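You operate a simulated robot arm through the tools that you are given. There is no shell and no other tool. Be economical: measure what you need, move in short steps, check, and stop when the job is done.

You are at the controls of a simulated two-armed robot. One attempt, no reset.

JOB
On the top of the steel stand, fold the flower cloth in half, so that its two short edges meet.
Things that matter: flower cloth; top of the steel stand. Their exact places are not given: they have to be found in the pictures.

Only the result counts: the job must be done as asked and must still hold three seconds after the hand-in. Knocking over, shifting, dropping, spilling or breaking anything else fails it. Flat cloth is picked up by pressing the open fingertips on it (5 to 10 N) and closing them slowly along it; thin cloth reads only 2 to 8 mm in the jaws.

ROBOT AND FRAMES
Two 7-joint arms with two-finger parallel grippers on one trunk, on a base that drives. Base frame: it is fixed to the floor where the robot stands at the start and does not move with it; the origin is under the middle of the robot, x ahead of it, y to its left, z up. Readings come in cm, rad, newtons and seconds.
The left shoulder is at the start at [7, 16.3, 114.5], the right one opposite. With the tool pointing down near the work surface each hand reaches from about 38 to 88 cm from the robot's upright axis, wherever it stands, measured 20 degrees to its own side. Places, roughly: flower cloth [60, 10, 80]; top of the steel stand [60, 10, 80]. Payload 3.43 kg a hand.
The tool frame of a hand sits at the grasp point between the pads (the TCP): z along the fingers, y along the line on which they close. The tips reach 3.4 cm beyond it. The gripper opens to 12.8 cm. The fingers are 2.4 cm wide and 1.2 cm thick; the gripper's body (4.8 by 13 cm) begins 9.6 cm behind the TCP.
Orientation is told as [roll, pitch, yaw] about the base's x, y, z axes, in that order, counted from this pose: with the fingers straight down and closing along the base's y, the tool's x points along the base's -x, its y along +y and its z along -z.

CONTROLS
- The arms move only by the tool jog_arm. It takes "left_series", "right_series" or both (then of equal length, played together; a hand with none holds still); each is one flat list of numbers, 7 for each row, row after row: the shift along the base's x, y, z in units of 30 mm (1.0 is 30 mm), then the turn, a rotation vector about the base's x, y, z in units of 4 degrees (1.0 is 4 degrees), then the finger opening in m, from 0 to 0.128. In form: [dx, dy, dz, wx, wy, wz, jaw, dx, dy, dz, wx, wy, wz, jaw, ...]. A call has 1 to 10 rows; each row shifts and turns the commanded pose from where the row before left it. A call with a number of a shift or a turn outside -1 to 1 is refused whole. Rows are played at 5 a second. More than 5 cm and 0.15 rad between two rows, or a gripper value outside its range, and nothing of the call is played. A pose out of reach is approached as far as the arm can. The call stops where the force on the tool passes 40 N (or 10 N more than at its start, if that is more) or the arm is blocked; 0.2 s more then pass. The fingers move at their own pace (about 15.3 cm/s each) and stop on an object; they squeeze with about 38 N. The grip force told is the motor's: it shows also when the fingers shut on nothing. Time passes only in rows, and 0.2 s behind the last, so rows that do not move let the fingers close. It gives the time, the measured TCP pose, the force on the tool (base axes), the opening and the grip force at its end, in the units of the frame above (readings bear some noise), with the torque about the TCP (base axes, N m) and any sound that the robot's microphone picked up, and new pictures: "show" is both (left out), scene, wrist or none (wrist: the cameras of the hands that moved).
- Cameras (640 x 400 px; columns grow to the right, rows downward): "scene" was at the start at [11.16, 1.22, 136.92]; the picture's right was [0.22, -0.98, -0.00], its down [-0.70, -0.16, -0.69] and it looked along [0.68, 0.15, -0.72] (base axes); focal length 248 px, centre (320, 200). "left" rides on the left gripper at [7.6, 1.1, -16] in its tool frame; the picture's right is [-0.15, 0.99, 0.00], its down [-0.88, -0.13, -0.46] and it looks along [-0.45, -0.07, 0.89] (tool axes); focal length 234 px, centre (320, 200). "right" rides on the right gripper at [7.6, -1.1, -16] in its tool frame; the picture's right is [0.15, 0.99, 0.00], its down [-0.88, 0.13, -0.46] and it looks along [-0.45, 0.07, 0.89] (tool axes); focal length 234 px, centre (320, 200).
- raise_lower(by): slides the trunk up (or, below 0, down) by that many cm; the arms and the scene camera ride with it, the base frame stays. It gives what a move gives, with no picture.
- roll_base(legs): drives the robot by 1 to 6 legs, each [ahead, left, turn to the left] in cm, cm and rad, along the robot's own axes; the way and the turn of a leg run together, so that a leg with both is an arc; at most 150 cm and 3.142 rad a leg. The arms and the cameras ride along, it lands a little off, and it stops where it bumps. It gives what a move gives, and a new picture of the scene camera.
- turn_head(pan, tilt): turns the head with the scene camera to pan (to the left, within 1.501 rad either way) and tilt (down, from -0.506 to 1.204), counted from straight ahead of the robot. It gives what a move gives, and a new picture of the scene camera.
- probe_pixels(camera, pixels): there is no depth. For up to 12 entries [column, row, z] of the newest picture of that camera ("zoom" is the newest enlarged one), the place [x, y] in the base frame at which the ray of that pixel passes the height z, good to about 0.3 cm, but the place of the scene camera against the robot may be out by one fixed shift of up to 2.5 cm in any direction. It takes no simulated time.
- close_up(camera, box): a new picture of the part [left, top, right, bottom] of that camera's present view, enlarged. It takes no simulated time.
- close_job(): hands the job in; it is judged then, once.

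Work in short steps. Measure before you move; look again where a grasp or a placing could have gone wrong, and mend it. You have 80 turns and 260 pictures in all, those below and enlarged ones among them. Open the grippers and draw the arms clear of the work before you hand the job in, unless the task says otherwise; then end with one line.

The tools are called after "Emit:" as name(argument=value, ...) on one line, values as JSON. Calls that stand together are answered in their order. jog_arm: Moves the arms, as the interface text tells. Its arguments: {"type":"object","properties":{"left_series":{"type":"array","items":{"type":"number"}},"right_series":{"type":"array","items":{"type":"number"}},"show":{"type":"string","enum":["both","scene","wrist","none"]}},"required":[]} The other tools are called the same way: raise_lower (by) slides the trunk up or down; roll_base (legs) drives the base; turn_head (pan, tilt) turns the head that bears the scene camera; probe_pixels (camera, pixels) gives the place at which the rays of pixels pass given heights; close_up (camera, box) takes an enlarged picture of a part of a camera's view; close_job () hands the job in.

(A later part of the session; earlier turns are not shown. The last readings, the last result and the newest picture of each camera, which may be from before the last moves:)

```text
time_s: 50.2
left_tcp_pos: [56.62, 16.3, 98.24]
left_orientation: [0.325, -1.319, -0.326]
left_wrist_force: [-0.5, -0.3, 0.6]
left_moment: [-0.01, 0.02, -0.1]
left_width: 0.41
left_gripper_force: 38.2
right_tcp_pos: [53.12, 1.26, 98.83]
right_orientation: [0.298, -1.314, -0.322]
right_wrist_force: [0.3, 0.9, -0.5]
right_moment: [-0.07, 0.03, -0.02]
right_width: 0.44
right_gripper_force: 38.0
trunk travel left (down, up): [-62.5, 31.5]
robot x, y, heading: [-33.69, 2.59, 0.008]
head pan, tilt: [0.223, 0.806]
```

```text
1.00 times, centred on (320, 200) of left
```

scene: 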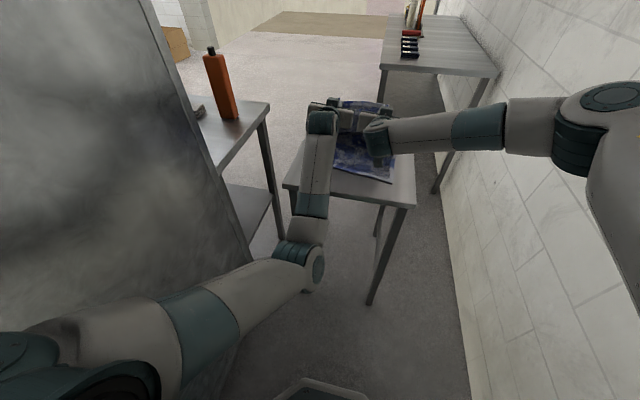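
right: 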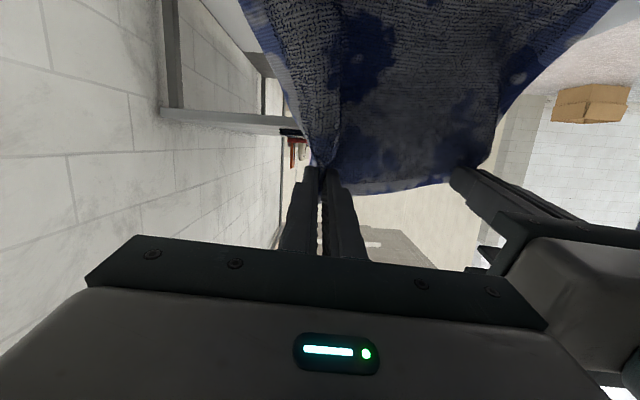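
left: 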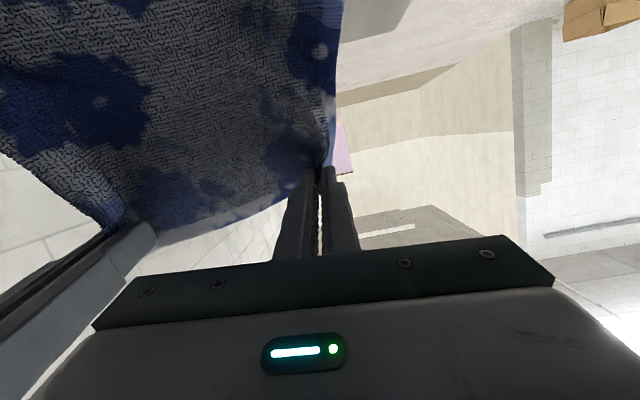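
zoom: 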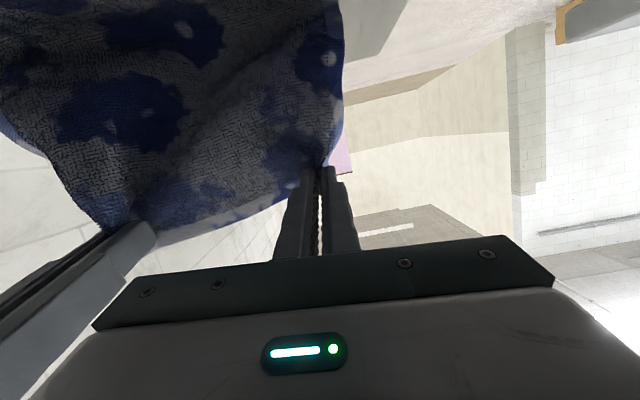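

The sheet stands straight and the near edge is steady. Continuing: base -6 cm, arms down 3 cm, base -4 cm.

Emit:
roll_base(legs=[[-6, 0.4, 0]])

Emit:
jog_arm(left_series=[0, 0, -0.3, 0, 0, 0, 0, 0, 0, -0.3, 0, 0, 0, 0, 0, 0, -0.3, 0, 0, 0, 0], right_series=[0, 0, -0.35, 0, 0, 0, 0, 0, 0, -0.35, 0, 0, 0, 0, 0, 0, -0.35, 0, 0, 0, 0], show="none")

Emit:
roll_base(legs=[[-4, 0.3, 0]])

Emit:
close_up(camera="scene", box=[270, 80, 430, 180])

Emit:
close_up(camera="left", box=[0, 0, 640, 400])

Emit:
close_up(camera="right", box=[0, 0, 640, 400])

```text
time_s: 51.1
left_tcp_pos: [50.79, 16.65, 98.25]
left_orientation: [0.328, -1.32, -0.324]
left_wrist_force: [0.2, -0.7, 0.2]
left_moment: [-0.01, 0.05, -0.08]
left_width: 0.42
left_gripper_force: 37.9
right_tcp_pos: [47.32, 1.73, 98.93]
right_orientation: [0.301, -1.315, -0.321]
right_wrist_force: [0.0, 0.8, -0.2]
right_moment: [-0.02, 0.05, -0.02]
right_width: 0.5
right_gripper_force: 37.6
trunk travel left (down, up): [-62.5, 31.5]
robot x, y, heading: [-39.75, 2.71, 0.001]
head pan, tilt: [0.223, 0.806]
```

scene: 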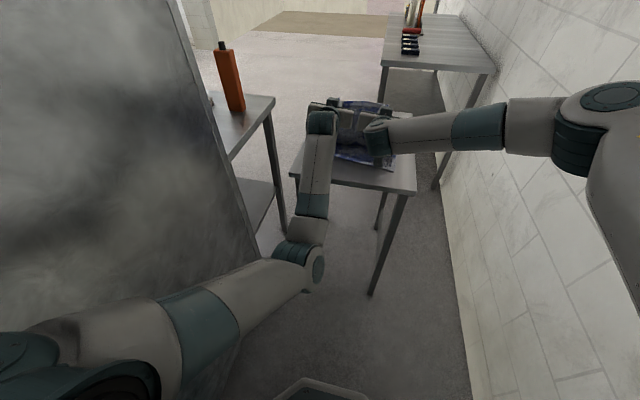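

```text
time_s: 51.9
left_tcp_pos: [50.8, 16.73, 95.44]
left_orientation: [0.323, -1.317, -0.326]
left_wrist_force: [-0.6, -1.2, -1.2]
left_moment: [-0.02, 0.0, -0.07]
left_width: 0.46
left_gripper_force: 37.7
right_tcp_pos: [47.36, 1.71, 95.65]
right_orientation: [0.295, -1.313, -0.318]
right_wrist_force: [-0.7, 0.0, -0.4]
right_moment: [-0.06, -0.01, -0.02]
right_width: 0.51
right_gripper_force: 37.5
trunk travel left (down, up): [-62.5, 31.5]
robot x, y, heading: [-39.77, 2.93, 0.003]
head pan, tilt: [0.223, 0.806]
```

```text
time_s: 52.8
left_tcp_pos: [46.95, 16.94, 95.46]
left_orientation: [0.325, -1.319, -0.325]
left_wrist_force: [-0.8, -0.9, 0.7]
left_moment: [-0.03, 0.05, -0.09]
left_width: 0.43
left_gripper_force: 38.5
right_tcp_pos: [43.27, 1.96, 95.83]
right_orientation: [0.298, -1.314, -0.318]
right_wrist_force: [0.3, 1.1, -0.4]
right_moment: [-0.01, 0.04, 0.03]
right_width: 0.5
right_gripper_force: 38.5
trunk travel left (down, up): [-62.5, 31.5]
robot x, y, heading: [-43.49, 3.17, 0.004]
head pan, tilt: [0.223, 0.806]
```

scene: 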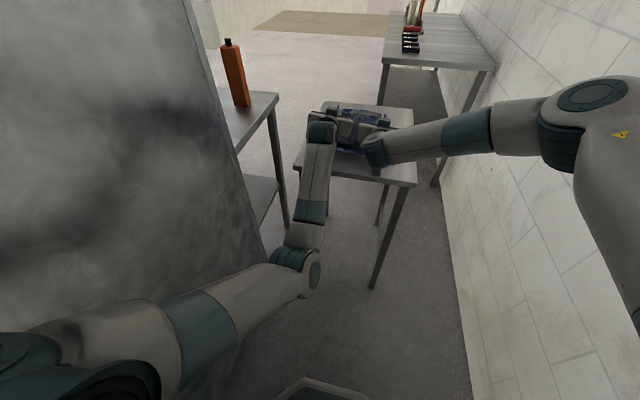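

```text
4.00 times, centred on (350, 130) of scene
```

zoom: 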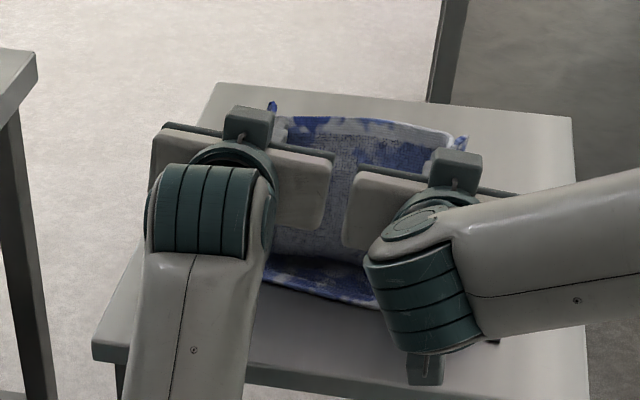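

```text
1.00 times, centred on (320, 200) of left
```

zoom: 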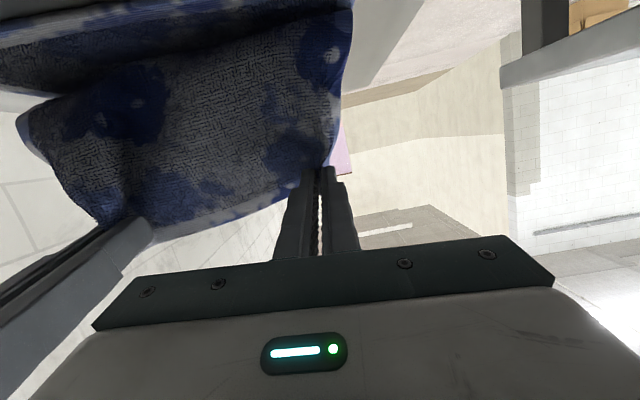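

```text
1.00 times, centred on (320, 200) of right
```

zoom: 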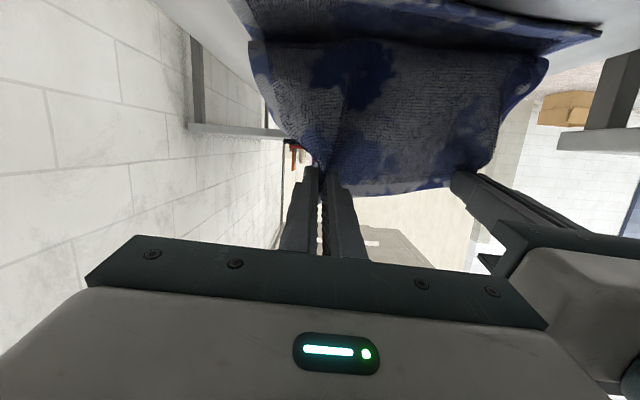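

The limp sheet hangs straight below the tips, so the path must run diagonally down from the apex rather than along an arc. I'll go forward and up again, then come back down at 45°.

Emit:
jog_arm(left_series=[0, 0, 0.4, 0, 0, 0, 0, 0, 0, 0.4, 0, 0, 0, 0, 0, 0, 0.4, 0, 0, 0, 0], right_series=[0, 0, 0.4, 0, 0, 0, 0, 0, 0, 0.4, 0, 0, 0, 0, 0, 0, 0.4, 0, 0, 0, 0], show="none")

Emit:
roll_base(legs=[[8, -0.5, 0], [8, -0.5, 0]])

Emit:
close_up(camera="scene", box=[270, 100, 430, 200])

Emit:
close_up(camera="right", box=[0, 0, 640, 400])

```text
time_s: 53.6
left_tcp_pos: [46.95, 16.92, 99.07]
left_orientation: [0.324, -1.317, -0.322]
left_wrist_force: [-0.3, -1.1, -0.2]
left_moment: [-0.04, 0.01, -0.05]
left_width: 0.45
left_gripper_force: 38.8
right_tcp_pos: [43.27, 2.08, 99.29]
right_orientation: [0.298, -1.314, -0.319]
right_wrist_force: [-0.4, 1.0, -0.2]
right_moment: [-0.01, 0.04, -0.01]
right_width: 0.49
right_gripper_force: 37.6
trunk travel left (down, up): [-62.5, 31.5]
robot x, y, heading: [-43.44, 3.47, 0.001]
head pan, tilt: [0.223, 0.806]
```

```text
time_s: 55.3
left_tcp_pos: [63.16, 15.94, 98.88]
left_orientation: [0.323, -1.315, -0.325]
left_wrist_force: [0.6, -0.9, -0.7]
left_moment: [-0.01, 0.02, -0.11]
left_width: 0.45
left_gripper_force: 38.3
right_tcp_pos: [59.25, 1.1, 99.14]
right_orientation: [0.296, -1.313, -0.32]
right_wrist_force: [0.0, 1.5, -0.2]
right_moment: [-0.03, -0.01, -0.03]
right_width: 0.51
right_gripper_force: 38.2
trunk travel left (down, up): [-62.5, 31.5]
robot x, y, heading: [-27.42, 2.17, 0.004]
head pan, tilt: [0.223, 0.806]
```

scene: 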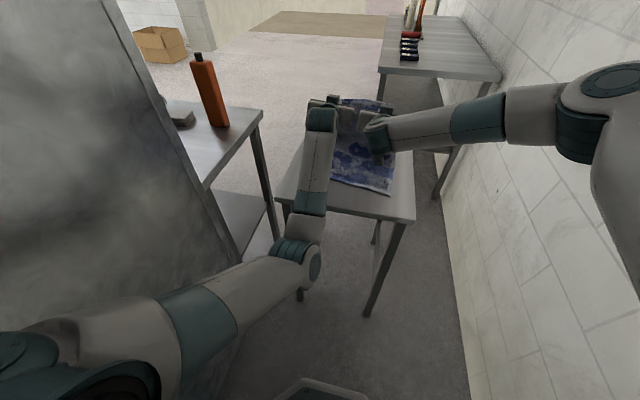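

```text
4.00 times, centred on (350, 150) of scene
```

zoom: 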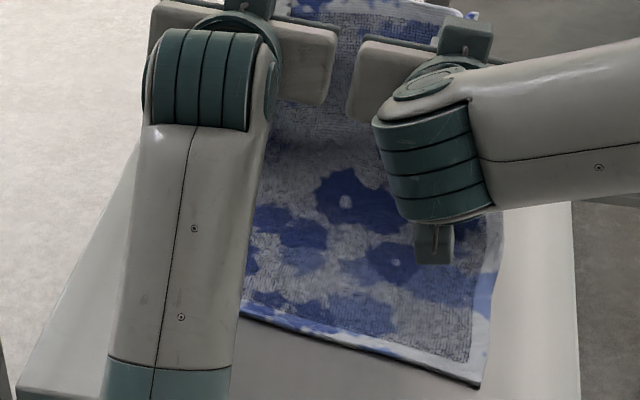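

```text
1.00 times, centred on (320, 200) of right
```

zoom: 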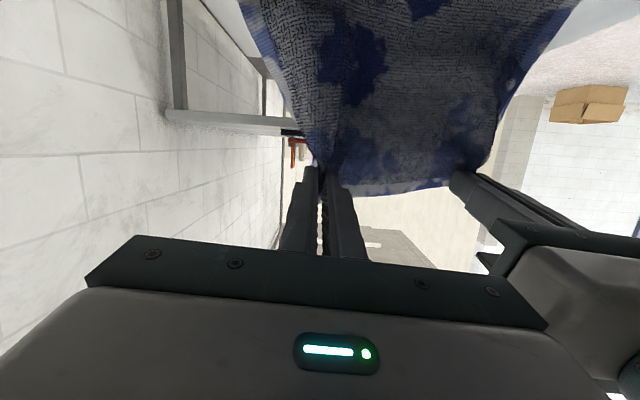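

Unrolled again. I'll drive base -4.5 cm to put the tips over the crease line, then try 5 diagonal rows with the arms.

Emit:
roll_base(legs=[[-4.5, 0.3, 0]])

Emit:
jog_arm(left_series=[-0.3, 0.02, -0.32, 0, 0, 0, 0, -0.3, 0.02, -0.32, 0, 0, 0, 0, -0.3, 0.02, -0.32, 0, 0, 0, 0, -0.3, 0.02, -0.32, 0, 0, 0, 0], right_series=[-0.3, 0.02, -0.32, 0, 0, 0, 0, -0.3, 0.02, -0.32, 0, 0, 0, 0, -0.3, 0.02, -0.32, 0, 0, 0, 0, -0.3, 0.02, -0.32, 0, 0, 0, 0], show="wrist")

```text
time_s: 56.2
left_tcp_pos: [58.48, 16.14, 99.18]
left_orientation: [0.324, -1.318, -0.325]
left_wrist_force: [1.1, -1.4, 0.9]
left_moment: [0.0, 0.05, -0.08]
left_width: 0.42
left_gripper_force: 37.1
right_tcp_pos: [54.85, 1.42, 99.39]
right_orientation: [0.297, -1.314, -0.321]
right_wrist_force: [0.9, 0.3, 0.2]
right_moment: [-0.05, 0.04, -0.04]
right_width: 0.47
right_gripper_force: 37.9
trunk travel left (down, up): [-62.5, 31.5]
robot x, y, heading: [-31.72, 2.18, 0.001]
head pan, tilt: [0.223, 0.806]
```

scene: 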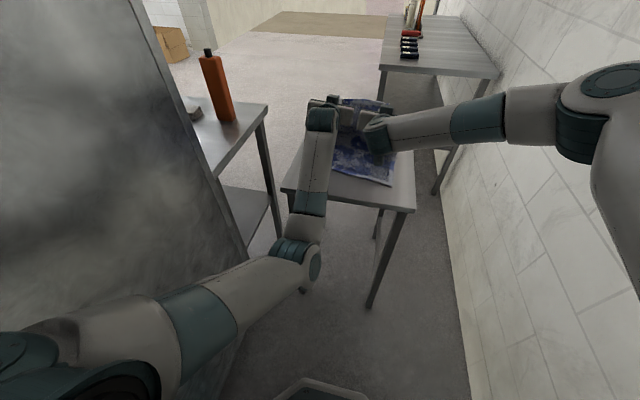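

```text
time_s: 57.2
left_tcp_pos: [54.91, 16.56, 95.33]
left_orientation: [0.323, -1.318, -0.324]
left_wrist_force: [-0.9, -1.3, 0.0]
left_moment: [0.02, 0.05, -0.07]
left_width: 0.44
left_gripper_force: 37.6
right_tcp_pos: [51.37, 1.42, 95.53]
right_orientation: [0.298, -1.316, -0.323]
right_wrist_force: [0.1, 0.6, 0.2]
right_moment: [-0.04, 0.02, -0.02]
right_width: 0.5
right_gripper_force: 37.9
trunk travel left (down, up): [-62.5, 31.5]
robot x, y, heading: [-31.66, 2.26, 0.003]
head pan, tilt: [0.223, 0.806]
```

right: 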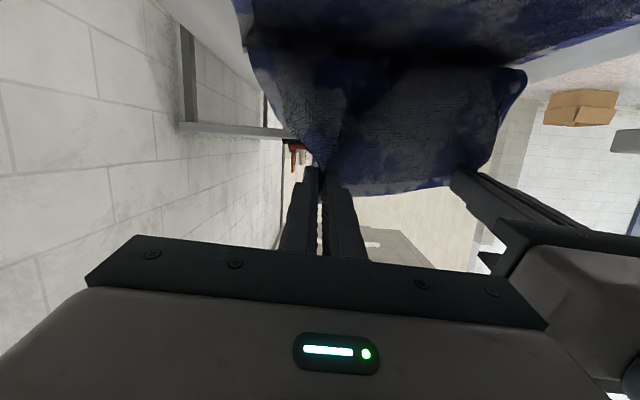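
left: 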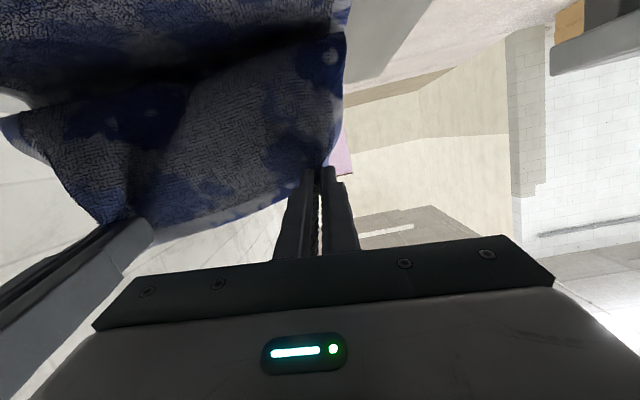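

The arms follow well and the geometry matches a crease at x≈60. I'll continue the diagonal by about 6 cm.

Emit:
jog_arm(left_series=[-0.3, 0.03, -0.3, 0, 0, 0, 0, -0.3, 0.03, -0.3, 0, 0, 0, 0, -0.3, 0.03, -0.3, 0, 0, 0, 0, -0.3, 0.03, -0.3, 0, 0, 0, 0, -0.3, 0.03, -0.3, 0, 0, 0, 0, -0.3, 0.03, -0.3, 0, 0, 0, 0, -0.2, 0.03, -0.2, 0, 0, 0, 0], right_series=[-0.3, 0.03, -0.3, 0, 0, 0, 0, -0.3, 0.03, -0.3, 0, 0, 0, 0, -0.3, 0.03, -0.3, 0, 0, 0, 0, -0.3, 0.03, -0.3, 0, 0, 0, 0, -0.3, 0.03, -0.3, 0, 0, 0, 0, -0.3, 0.03, -0.3, 0, 0, 0, 0, -0.2, 0.03, -0.2, 0, 0, 0, 0])

Emit:
close_up(camera="scene", box=[270, 100, 430, 200])

```text
time_s: 58.8
left_tcp_pos: [48.86, 17.08, 89.27]
left_orientation: [0.324, -1.32, -0.325]
left_wrist_force: [0.0, 0.3, -0.1]
left_moment: [0.03, 0.02, -0.07]
left_width: 0.47
left_gripper_force: 38.0
right_tcp_pos: [45.32, 2.23, 89.45]
right_orientation: [0.296, -1.315, -0.318]
right_wrist_force: [-0.4, 1.0, -0.1]
right_moment: [-0.05, 0.04, -0.01]
right_width: 0.48
right_gripper_force: 37.9
trunk travel left (down, up): [-62.5, 31.5]
robot x, y, heading: [-31.87, 2.75, 0.002]
head pan, tilt: [0.223, 0.806]
```

scene: 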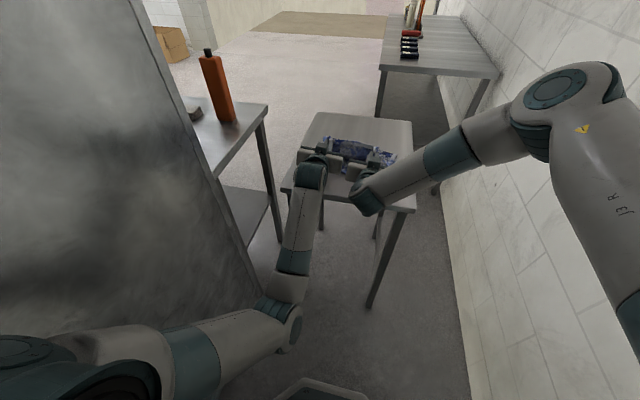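
right: 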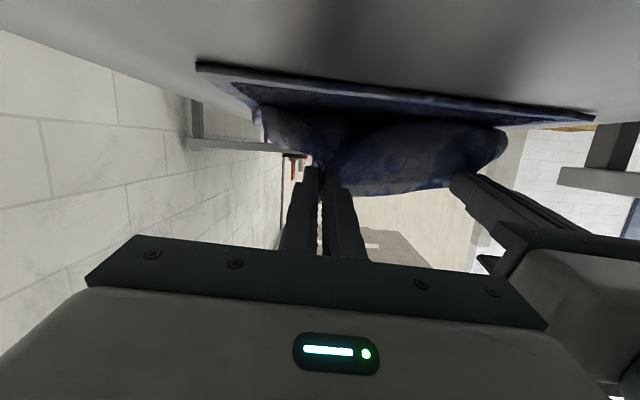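
left: 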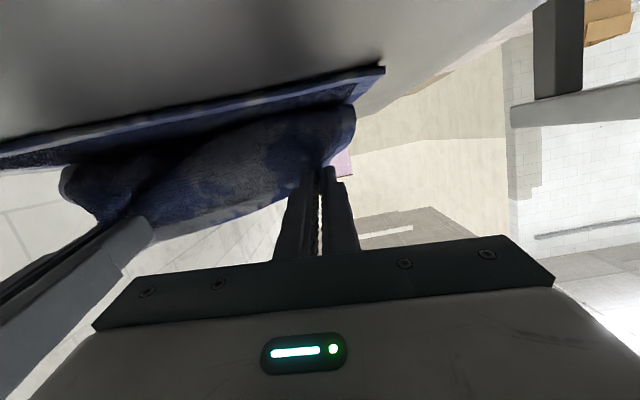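

```text
4.00 times, centred on (350, 150) of scene
```

zoom: 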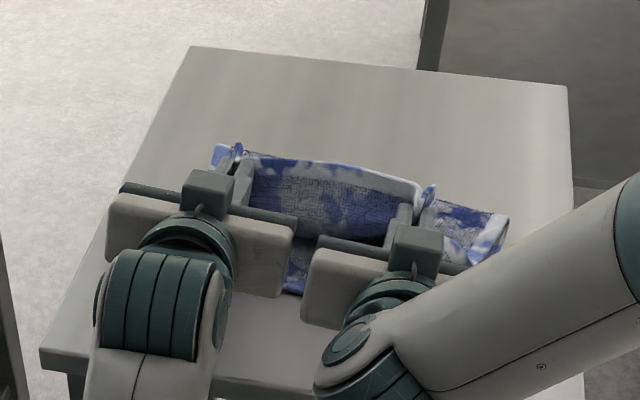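

The fold is forming well: tips at x≈50.4, about 6 cm up. I continue diagonally 4 cm, then pull 2 cm level toward the near edge.

Emit:
jog_arm(left_series=[-0.3, 0.03, -0.3, 0, 0, 0, 0, -0.3, 0.03, -0.3, 0, 0, 0, 0, -0.3, 0.03, -0.3, 0, 0, 0, 0, -0.3, 0.03, -0.3, 0, 0, 0, 0, -0.3, 0, 0, 0, 0, 0, 0, -0.3, 0, -0.05, 0, 0, 0, 0], right_series=[-0.3, 0.03, -0.3, 0, 0, 0, 0, -0.3, 0.03, -0.3, 0, 0, 0, 0, -0.3, 0.03, -0.3, 0, 0, 0, 0, -0.3, 0.03, -0.3, 0, 0, 0, 0, -0.3, 0, 0, 0, 0, 0, 0, -0.3, 0, -0.05, 0, 0, 0, 0])

Emit:
close_up(camera="scene", box=[270, 100, 430, 200])

```text
time_s: 60.2
left_tcp_pos: [43.78, 18.03, 85.86]
left_orientation: [0.369, -1.321, -0.367]
left_wrist_force: [-1.6, -4.3, 0.1]
left_moment: [-0.12, 0.03, -0.22]
left_width: 0.41
left_gripper_force: 38.2
right_tcp_pos: [39.91, 2.61, 85.75]
right_orientation: [0.299, -1.312, -0.32]
right_wrist_force: [0.9, 4.0, 0.2]
right_moment: [-0.05, 0.03, 0.11]
right_width: 0.47
right_gripper_force: 38.5
trunk travel left (down, up): [-62.5, 31.5]
robot x, y, heading: [-31.82, 2.38, 0.002]
head pan, tilt: [0.223, 0.806]
```

scene: 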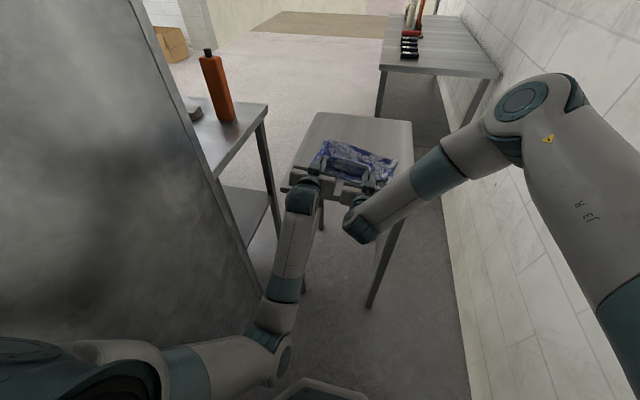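
right: 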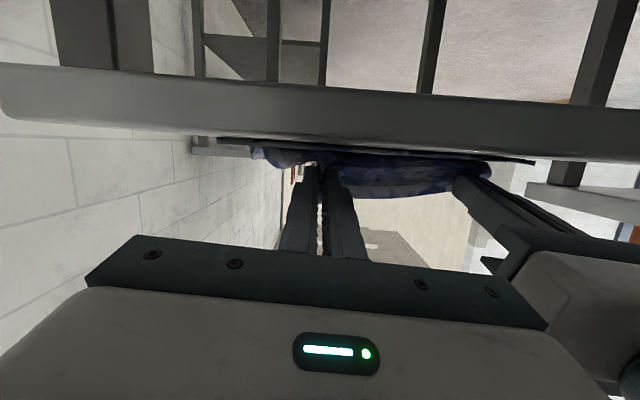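
left: 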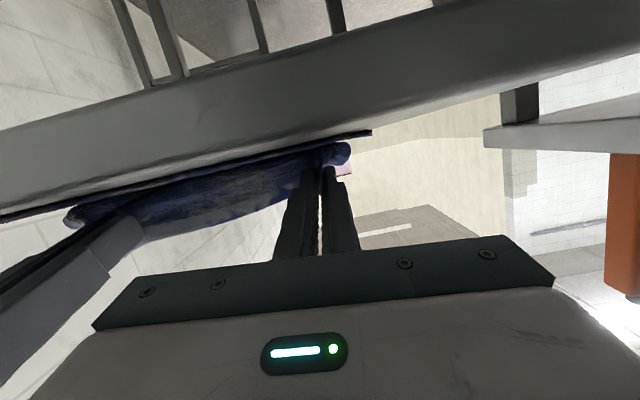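

```text
4.00 times, centred on (350, 150) of scene
```

zoom: 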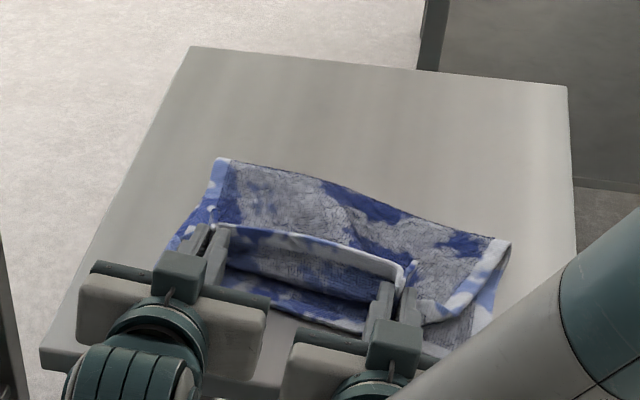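

Excellent: the sheet lies folded and only the hem stands up at the fingertips. I'll lower 1.2 cm with a slight pull, then open the jaws gently to 1.6 cm.

Emit:
jog_arm(left_series=[0, -0.08, -0.2, 0, 0, 0, 0, 0, -0.08, -0.2, 0, 0, 0, 0, 0, 0, 0, 0, 0, 0, 0], right_series=[-0.1, 0.08, -0.2, 0, 0, 0, 0, 0, 0.05, -0.2, 0, 0, 0, 0, 0, 0, 0, 0, 0, 0, 0], show="none")

Emit:
roll_base(legs=[[-1, 0, 0]])

Emit:
close_up(camera="scene", box=[270, 100, 430, 200])

```text
time_s: 61.0
left_tcp_pos: [43.86, 17.88, 85.02]
left_orientation: [0.41, -1.325, -0.4]
left_wrist_force: [0.1, -0.8, 3.1]
left_moment: [-0.03, -0.06, -0.08]
left_width: 0.46
left_gripper_force: 37.6
right_tcp_pos: [39.62, 2.9, 84.85]
right_orientation: [0.304, -1.319, -0.328]
right_wrist_force: [2.1, 0.3, 10.6]
right_moment: [-0.11, -0.3, -0.01]
right_width: 0.49
right_gripper_force: 38.1
trunk travel left (down, up): [-62.5, 31.5]
robot x, y, heading: [-31.83, 2.6, 0.003]
head pan, tilt: [0.223, 0.806]
```

```text
time_s: 61.8
left_tcp_pos: [42.62, 17.86, 84.97]
left_orientation: [0.407, -1.323, -0.4]
left_wrist_force: [0.1, -0.5, 3.6]
left_moment: [-0.08, -0.1, -0.06]
left_width: 0.42
left_gripper_force: 37.6
right_tcp_pos: [38.49, 3.0, 84.74]
right_orientation: [0.3, -1.315, -0.324]
right_wrist_force: [2.4, 2.4, 10.5]
right_moment: [-0.08, -0.32, 0.02]
right_width: 0.5
right_gripper_force: 37.8
trunk travel left (down, up): [-62.5, 31.5]
robot x, y, heading: [-32.91, 2.58, -0.004]
head pan, tilt: [0.223, 0.806]
```

scene: 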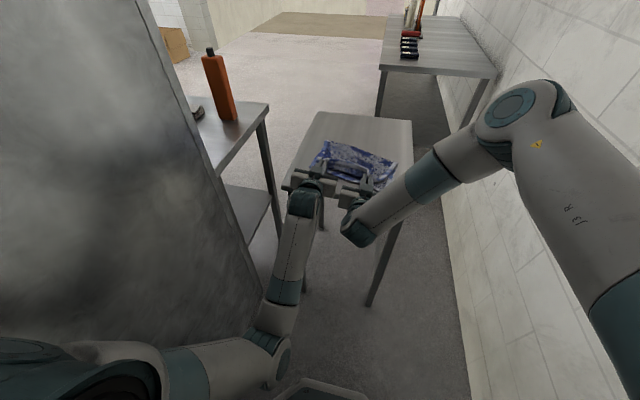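

```text
4.00 times, centred on (350, 150) of scene
```

zoom: 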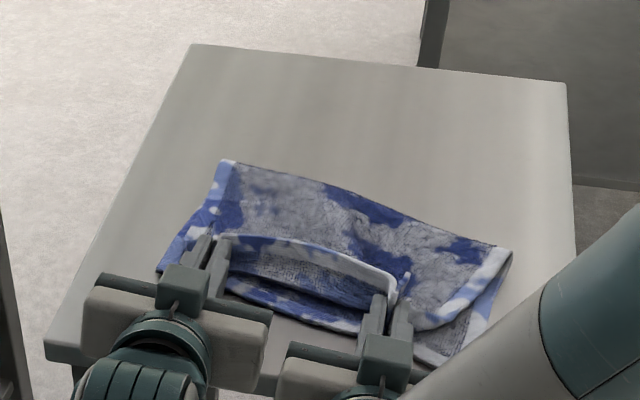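

The tips are down on the lower layer (3 N and 10 N). I'll ease up 3 mm, then open slowly.

Emit:
jog_arm(left_series=[0, 0, 0.05, 0, 0, 0, 0, 0, 0, 0, 0, 0, 0, 0.008, 0, 0, 0, 0, 0, 0, 0.014, 0, 0, 0, 0, 0, 0, 0.02, 0, 0, 0, 0, 0, 0, 0.02], right_series=[0, 0, 0.12, 0, 0, 0, 0, 0, 0, 0, 0, 0, 0, 0.008, 0, 0, 0, 0, 0, 0, 0.014, 0, 0, 0, 0, 0, 0, 0.02, 0, 0, 0, 0, 0, 0, 0.02], show="none")

Emit:
close_up(camera="scene", box=[270, 100, 430, 200])

```text
time_s: 63.0
left_tcp_pos: [42.78, 17.96, 84.87]
left_orientation: [0.409, -1.321, -0.401]
left_wrist_force: [-0.7, 0.9, 1.3]
left_moment: [0.01, -0.08, 0.02]
left_width: 1.97
left_gripper_force: 0.1
right_tcp_pos: [38.6, 2.94, 84.98]
right_orientation: [0.299, -1.316, -0.321]
right_wrist_force: [-0.3, -0.6, 1.1]
right_moment: [0.02, -0.07, -0.02]
right_width: 1.98
right_gripper_force: 0.0
trunk travel left (down, up): [-62.5, 31.5]
robot x, y, heading: [-33.24, 2.58, 0.003]
head pan, tilt: [0.223, 0.806]
```

```text
4.00 times, centred on (350, 150) of scene
```

zoom: 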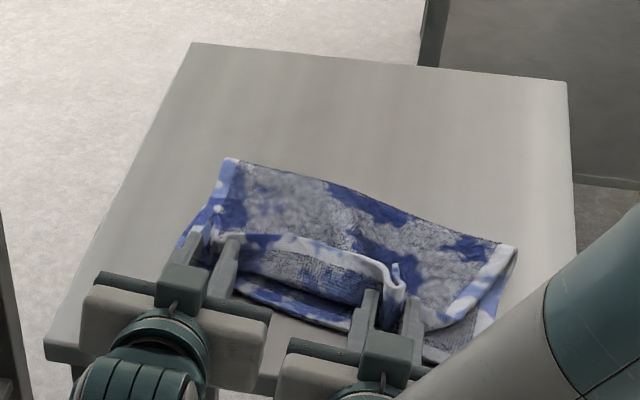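

Released; the hem is standing. I'll lift 3 mm and drive back 14 cm to withdraw the fingers.

Emit:
jog_arm(left_series=[0, 0, 0.12, 0, 0, 0, 0.02], right_series=[0, 0, 0.12, 0, 0, 0, 0.02], show="none")

Emit:
roll_base(legs=[[-14, 0, 0]])

Emit:
close_up(camera="scene", box=[270, 80, 430, 180])

```text
time_s: 63.4
left_tcp_pos: [42.72, 17.95, 85.21]
left_orientation: [0.406, -1.322, -0.4]
left_wrist_force: [0.0, 0.4, 0.7]
left_moment: [0.01, 0.0, 0.02]
left_width: 1.98
left_gripper_force: 0.1
right_tcp_pos: [38.64, 2.97, 85.31]
right_orientation: [0.298, -1.316, -0.321]
right_wrist_force: [-0.3, -0.4, -0.3]
right_moment: [-0.03, 0.02, 0.04]
right_width: 1.99
right_gripper_force: 0.0
trunk travel left (down, up): [-62.5, 31.5]
robot x, y, heading: [-32.8, 2.43, 0.003]
head pan, tilt: [0.223, 0.806]
```

```text
time_s: 64.7
left_tcp_pos: [28.82, 17.96, 85.4]
left_orientation: [0.408, -1.321, -0.401]
left_wrist_force: [0.0, 0.4, 0.8]
left_moment: [-0.01, 0.01, 0.04]
left_width: 2.01
left_gripper_force: 0.1
right_tcp_pos: [24.55, 2.94, 85.4]
right_orientation: [0.3, -1.315, -0.322]
right_wrist_force: [-0.2, 0.8, 0.5]
right_moment: [0.02, -0.01, 0.02]
right_width: 2.0
right_gripper_force: 0.0
trunk travel left (down, up): [-62.5, 31.5]
robot x, y, heading: [-46.59, 2.37, -0.0]
head pan, tilt: [0.223, 0.806]
```

scene: 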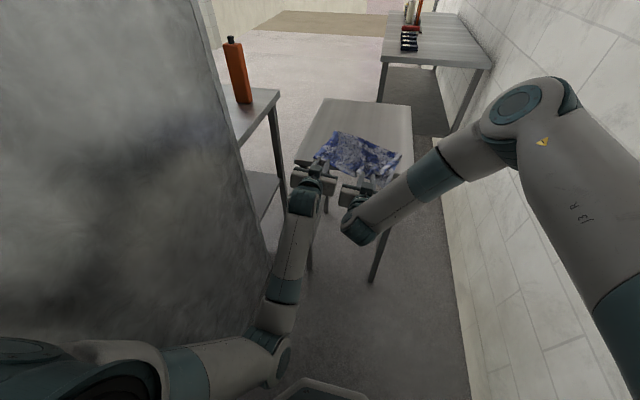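

```text
4.00 times, centred on (350, 130) of scene
```

zoom: 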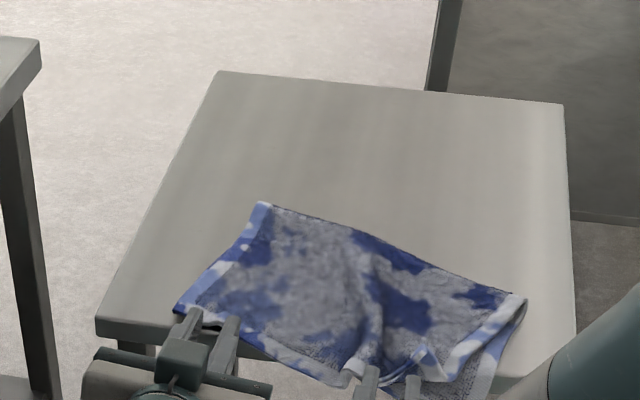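

The hem has flopped toward the robot as wanted, but the cloth seems to have slid toward the near table edge. I'll look with the wrist cameras before moving.

Emit:
close_up(camera="left", box=[160, 80, 480, 280])

Emit:
close_up(camera="right", box=[160, 80, 480, 280])

Emit:
close_up(camera="scene", box=[300, 120, 420, 195])

Emit:
probe_pixels(camera="scene", pixels=[[335, 131, 83], [401, 155, 83], [314, 158, 83], [355, 175, 83], [393, 180, 83], [294, 162, 82], [404, 180, 82], [325, 98, 82]])

```text
2.00 times, centred on (320, 180) of left
```

zoom: 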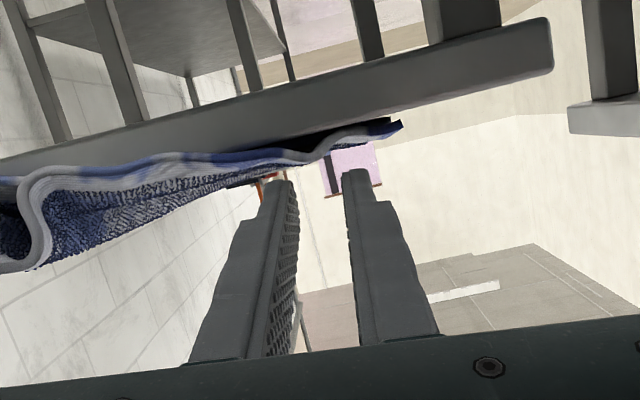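

```text
2.00 times, centred on (320, 180) of right
```

zoom: 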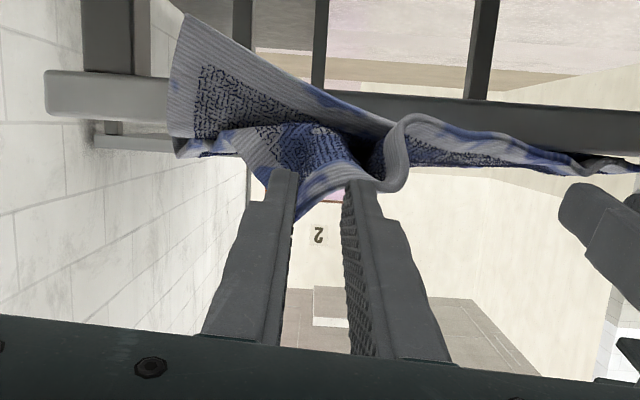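

```text
5.33 times, centred on (360, 158) of scene
```

zoom: 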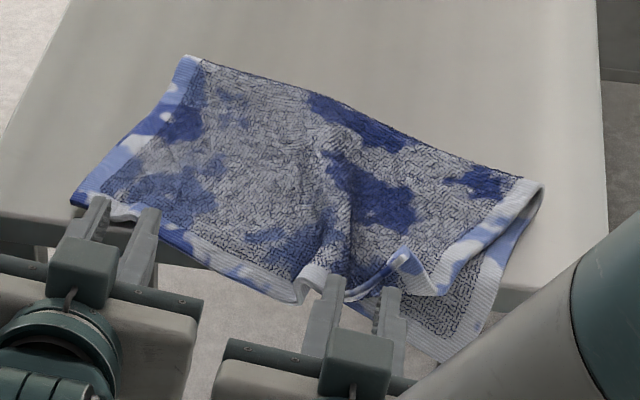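

```text
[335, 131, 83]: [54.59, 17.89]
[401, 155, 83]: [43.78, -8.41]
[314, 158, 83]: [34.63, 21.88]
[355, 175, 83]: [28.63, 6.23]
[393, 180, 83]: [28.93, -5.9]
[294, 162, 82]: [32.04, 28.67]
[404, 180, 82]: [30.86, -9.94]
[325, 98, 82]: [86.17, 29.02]
```

The right fingers still had the ridge wedged and dragged the cloth about 7 cm, so it now overhangs the near edge. The fold itself survived. I'll open the right hand wide to free it, then back off.

Emit:
jog_arm(right_series=[0, 0, 0, 0, 0, 0, 0.03, 0, 0, 0, 0, 0, 0, 0.045, 0, 0, 0, 0, 0, 0, 0.06, 0, 0, 0, 0, 0, 0, 0.06], show="wrist")

Emit:
close_up(camera="scene", box=[300, 120, 420, 195])

```text
time_s: 65.7
left_tcp_pos: [28.78, 17.96, 85.41]
left_orientation: [0.41, -1.322, -0.401]
left_wrist_force: [-0.8, 0.4, -0.1]
left_moment: [0.02, 0.0, -0.02]
left_width: 2.02
left_gripper_force: 0.1
right_tcp_pos: [24.56, 2.94, 85.19]
right_orientation: [0.301, -1.314, -0.323]
right_wrist_force: [0.2, -0.5, -0.2]
right_moment: [0.01, 0.01, -0.02]
right_width: 6.01
right_gripper_force: 0.1
trunk travel left (down, up): [-62.5, 31.5]
robot x, y, heading: [-47.02, 2.51, -0.003]
head pan, tilt: [0.223, 0.806]
```

right: 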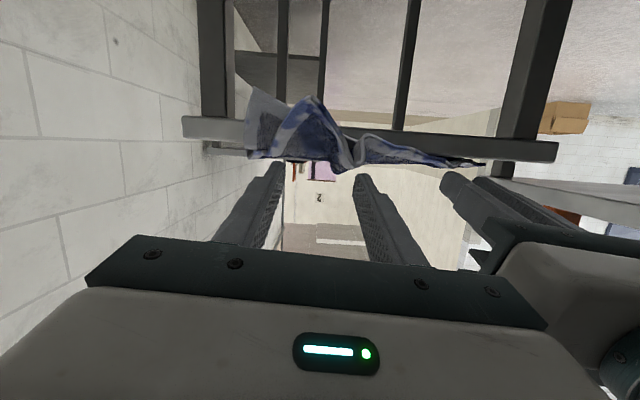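

```text
5.33 times, centred on (360, 158) of scene
```

zoom: 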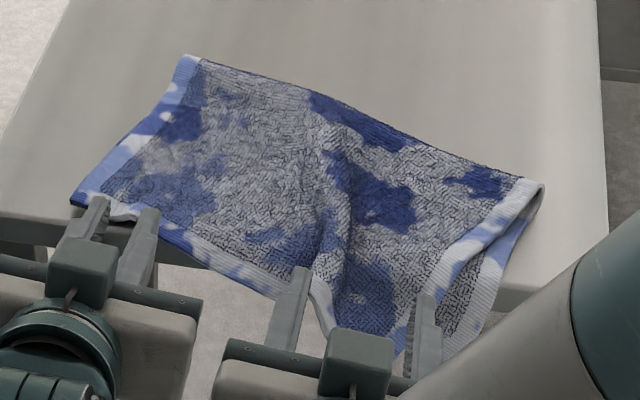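

The ridge is freed and the hem now hangs over the near edge with the bottom layer. I'll back away 6 cm and look.

Emit:
roll_base(legs=[[-8, 0, 0]])

Emit:
close_up(camera="scene", box=[300, 110, 420, 185])

Emit:
close_up(camera="right", box=[160, 60, 560, 260])

```text
time_s: 66.8
left_tcp_pos: [20.95, 18.03, 85.49]
left_orientation: [0.411, -1.32, -0.404]
left_wrist_force: [-0.8, 0.6, 0.8]
left_moment: [0.03, 0.03, -0.02]
left_width: 1.99
left_gripper_force: 0.1
right_tcp_pos: [16.66, 2.87, 85.24]
right_orientation: [0.299, -1.316, -0.324]
right_wrist_force: [-0.9, -0.2, 0.2]
right_moment: [0.01, 0.01, 0.0]
right_width: 6.0
right_gripper_force: 0.2
trunk travel left (down, up): [-62.5, 31.5]
robot x, y, heading: [-54.51, 2.54, -0.002]
head pan, tilt: [0.223, 0.806]
```

scene: 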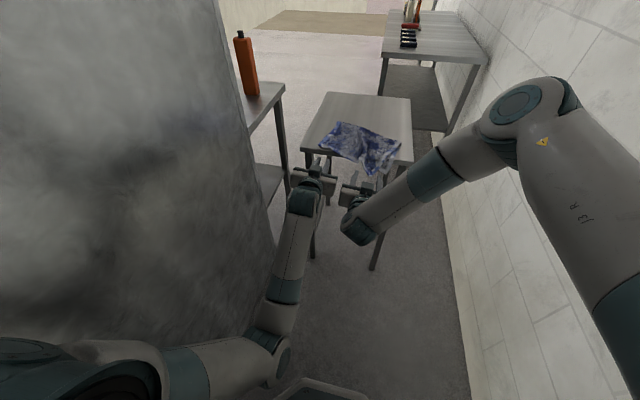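

```text
5.33 times, centred on (360, 148) of scene
```

zoom: 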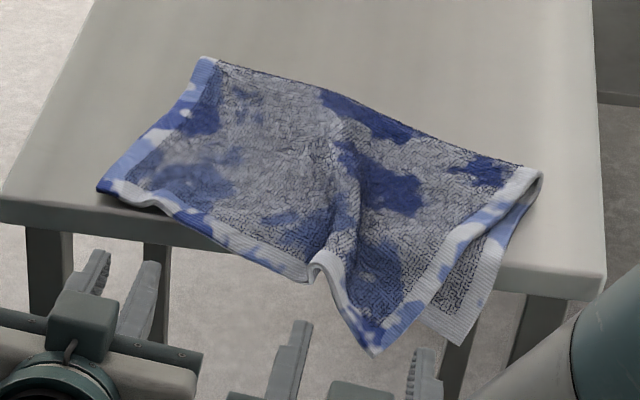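

```text
1.60 times, centred on (360, 160) of right
```

zoom: 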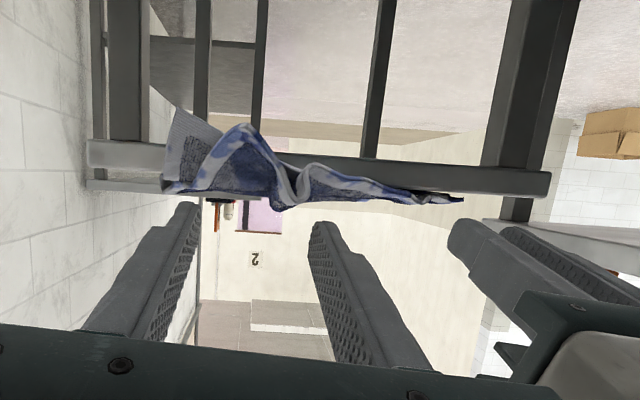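

The fold looks good: the left corners meet, but the top-right corner is pulled left by a leftover ridge and the near edges overhang. I'll raise the hands and bring them back to pointing down so I can press and drag the cloth back onto the stand.

Emit:
jog_arm(left_series=[0, 0, 0.95, 0, 0, 0, 0.03, 0, 0, 0.95, 0, 0, 0, 0.03, 0, 0, 0.95, 0, 0, 0, 0.03, 0, 0, 0.95, 0, 1, 0, 0.03, 0, 0, 0.5, 0, 1, 0, 0.03, 0, 0, 0, 0, 1, 0, 0.03, 0, 0, 0, 0, 1, 0, 0.03, 0, 0, 0, 0, 1, 0, 0.03, 0, 0, 0, 0, 1, 0, 0.03, 0, 0, 0, 0, 1, 0, 0.03], right_series=[0, 0, 0.95, 0, 0, 0, 0.03, 0, 0, 0.95, 0, 0, 0, 0.03, 0, 0, 0.95, 0, 0, 0, 0.03, 0, 0, 0.95, 0, 1, 0, 0.03, 0, 0, 0.5, 0, 1, 0, 0.03, 0, 0, 0, 0, 1, 0, 0.03, 0, 0, 0, 0, 1, 0, 0.03, 0, 0, 0, 0, 1, 0, 0.03, 0, 0, 0, 0, 1, 0, 0.03, 0, 0, 0, 0, 1, 0, 0.03], show="none")

Emit:
jog_arm(left_series=[0, 0, 0, 0, 1, 0, 0.03, 0, 0, 0, 0, 1, 0, 0.03, 0, 0, 0, 0, 1, 0, 0.03, 0, 0, 0, 0, 1, 0, 0.03, 0, 0, 0, 0, 1, 0, 0.03, 0, 0, 0, 0, 1, 0, 0.03, 0, 0, 0, 0, 1, 0, 0.03, 0, 0, 0, 0, 1, 0, 0.03, 0, 0, 0, 0, 1, 0, 0.03, 0, 0, 0, 0, 1, 0, 0.03], right_series=[0, 0, 0, 0, 1, 0, 0.03, 0, 0, 0, 0, 1, 0, 0.03, 0, 0, 0, 0, 1, 0, 0.03, 0, 0, 0, 0, 1, 0, 0.03, 0, 0, 0, 0, 1, 0, 0.03, 0, 0, 0, 0, 1, 0, 0.03, 0, 0, 0, 0, 1, 0, 0.03, 0, 0, 0, 0, 1, 0, 0.03, 0, 0, 0, 0, 1, 0, 0.03, 0, 0, 0, 0, 1, 0, 0.03])

```text
time_s: 69.0
left_tcp_pos: [21.06, 17.88, 98.15]
left_orientation: [0.128, -0.846, -0.147]
left_wrist_force: [-0.2, -0.8, -0.3]
left_moment: [0.02, 0.03, -0.03]
left_width: 3.0
left_gripper_force: 0.1
right_tcp_pos: [16.79, 2.84, 98.19]
right_orientation: [0.078, -0.835, -0.119]
right_wrist_force: [-0.6, 0.8, 0.0]
right_moment: [-0.02, 0.0, 0.03]
right_width: 2.99
right_gripper_force: 0.1
trunk travel left (down, up): [-62.5, 31.5]
robot x, y, heading: [-54.56, 2.5, 0.001]
head pan, tilt: [0.223, 0.806]
```

```text
time_s: 71.2
left_tcp_pos: [23.06, 18.34, 97.5]
left_orientation: [0.034, -0.151, -0.098]
left_wrist_force: [-0.1, -0.7, 0.2]
left_moment: [0.0, -0.02, -0.03]
left_width: 2.97
left_gripper_force: 0.0
left hand out of reach, approached as far as the arm can: row 7, 8, 9, 10
right_tcp_pos: [16.75, 2.91, 98.27]
right_orientation: [-0.001, -0.137, -0.081]
right_wrist_force: [0.5, 0.0, 0.1]
right_moment: [-0.01, -0.01, 0.02]
right_width: 3.01
right_gripper_force: 0.0
trunk travel left (down, up): [-62.5, 31.5]
robot x, y, heading: [-54.65, 2.64, 0.003]
head pan, tilt: [0.223, 0.806]
```

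scene: 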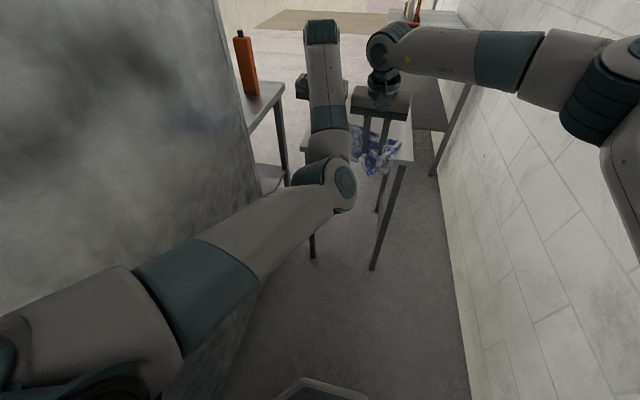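
right: 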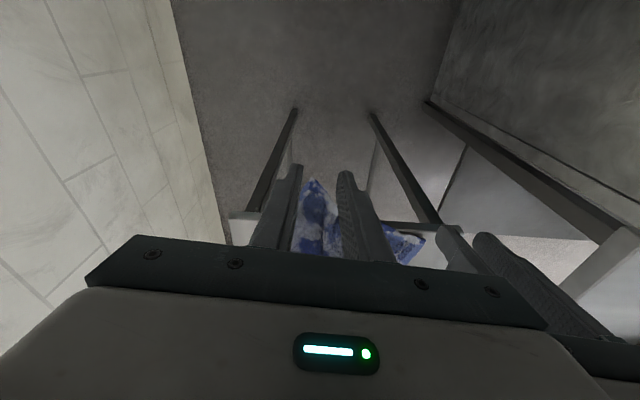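
left: 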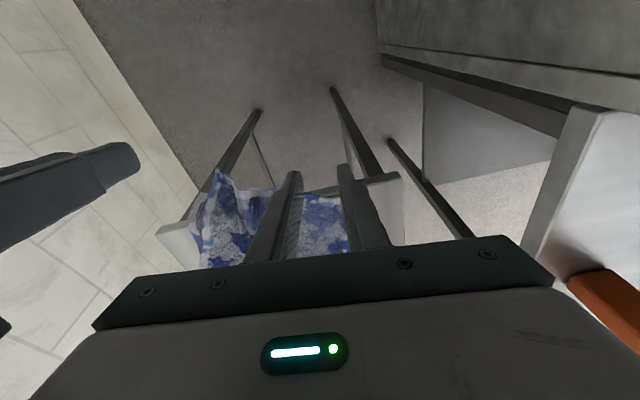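

I'll level the remaining pitch and drive the base forward 18 cm to hover over the cloth.

Emit:
jog_arm(left_series=[0.7, 0, 0, 0, 1, 0, 0.05, 0.7, 0, 0, 0, 1, 0, 0.05], right_series=[0.5, -0.3, 0, 0, 1, 0, 0.05, 0.5, -0.3, 0, 0, 1, 0, 0.05], show="none")

Emit:
roll_base(legs=[[20, 0, 0]])

Emit:
close_up(camera="left", box=[0, 0, 640, 400])

Emit:
close_up(camera="right", box=[0, 0, 640, 400])

```text
time_s: 71.8
left_tcp_pos: [27.29, 18.37, 97.47]
left_orientation: [0.016, -0.014, -0.096]
left_wrist_force: [-0.1, 0.4, -1.9]
left_moment: [0.05, 0.0, 0.01]
left_width: 5.0
left_gripper_force: 0.0
right_tcp_pos: [19.85, 1.28, 98.21]
right_orientation: [-0.013, 0.0, -0.08]
right_wrist_force: [-0.2, 0.3, 0.6]
right_moment: [-0.03, 0.02, -0.02]
right_width: 4.99
right_gripper_force: 0.0
trunk travel left (down, up): [-62.5, 31.5]
robot x, y, heading: [-54.69, 2.04, -0.001]
head pan, tilt: [0.223, 0.806]
```

```text
time_s: 73.4
left_tcp_pos: [47.34, 18.19, 97.49]
left_orientation: [0.019, -0.013, -0.097]
left_wrist_force: [-0.1, -0.4, 0.5]
left_moment: [0.04, -0.02, -0.02]
left_width: 5.0
left_gripper_force: 0.1
right_tcp_pos: [39.77, 1.11, 98.1]
right_orientation: [-0.012, -0.002, -0.08]
right_wrist_force: [-0.4, -0.7, -0.8]
right_moment: [0.01, -0.02, 0.0]
right_width: 5.01
right_gripper_force: 0.0
trunk travel left (down, up): [-62.5, 31.5]
robot x, y, heading: [-34.63, 2.48, -0.006]
head pan, tilt: [0.223, 0.806]
```

scene: 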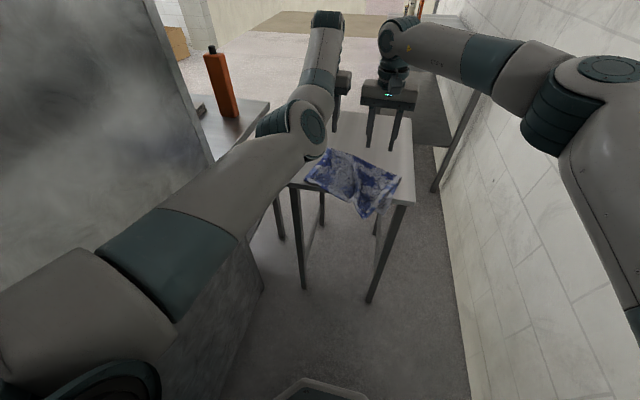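

```text
1.00 times, centred on (320, 200) of left
```

zoom: 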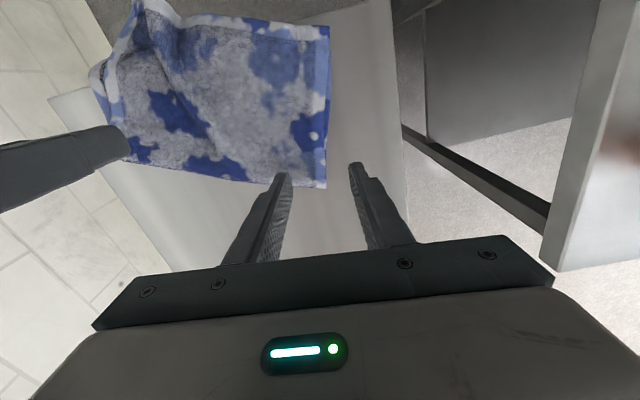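

```text
1.00 times, centred on (320, 200) of right
```

zoom: 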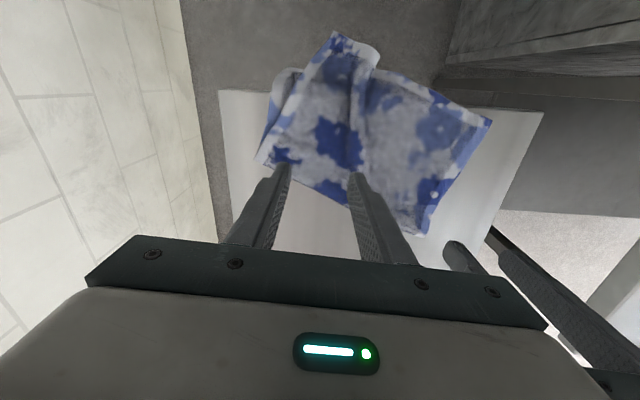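

I'll measure the cloth corners and stand edge in these views.

Emit:
probe_pixels(camera="right", pixels=[[262, 162, 83], [425, 233, 83], [490, 120, 83], [360, 75, 83], [334, 33, 81], [272, 100, 82.5], [222, 92, 82], [542, 112, 82]])

Emit:
probe_pixels(camera="left", pixels=[[326, 187, 83], [328, 27, 83], [155, 160, 83], [400, 228, 82]])

```text
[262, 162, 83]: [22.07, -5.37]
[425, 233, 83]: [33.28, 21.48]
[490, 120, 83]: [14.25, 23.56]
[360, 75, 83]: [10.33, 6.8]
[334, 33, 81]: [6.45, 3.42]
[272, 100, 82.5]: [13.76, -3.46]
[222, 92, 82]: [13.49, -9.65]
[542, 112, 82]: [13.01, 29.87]
```

```text
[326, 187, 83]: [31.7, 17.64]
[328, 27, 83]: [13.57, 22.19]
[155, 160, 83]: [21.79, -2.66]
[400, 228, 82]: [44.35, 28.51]
```

Those probes used stale camera poses, so I'll use the newest enlarged picture (right) instead.

Emit:
probe_pixels(camera="zoom", pixels=[[262, 162, 83], [425, 233, 83], [490, 120, 83], [360, 75, 83], [334, 33, 81], [272, 100, 82.5], [222, 92, 82], [542, 112, 82]])

Emit:
close_up(camera="left", box=[0, 0, 640, 400])

Emit:
probe_pixels(camera="zoom", pixels=[[326, 187, 83], [328, 27, 83], [155, 160, 83], [400, 228, 82]])

```text
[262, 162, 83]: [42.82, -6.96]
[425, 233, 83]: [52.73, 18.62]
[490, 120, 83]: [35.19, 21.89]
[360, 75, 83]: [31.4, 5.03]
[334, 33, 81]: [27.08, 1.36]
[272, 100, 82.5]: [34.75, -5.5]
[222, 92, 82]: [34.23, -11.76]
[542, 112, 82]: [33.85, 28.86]
```

```text
1.00 times, centred on (320, 200) of left
```

zoom: 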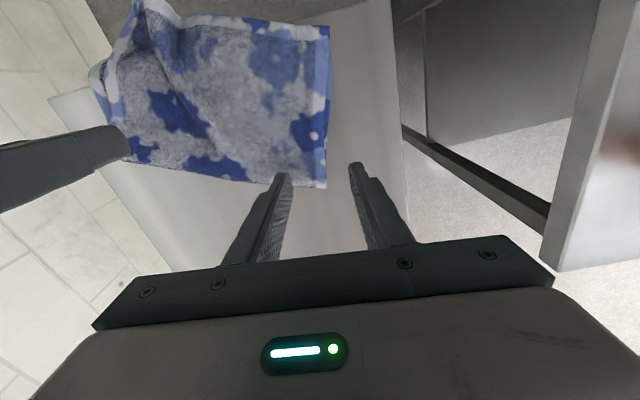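

```text
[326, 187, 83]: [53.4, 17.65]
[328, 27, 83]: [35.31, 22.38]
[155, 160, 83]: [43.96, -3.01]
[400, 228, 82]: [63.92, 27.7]
```

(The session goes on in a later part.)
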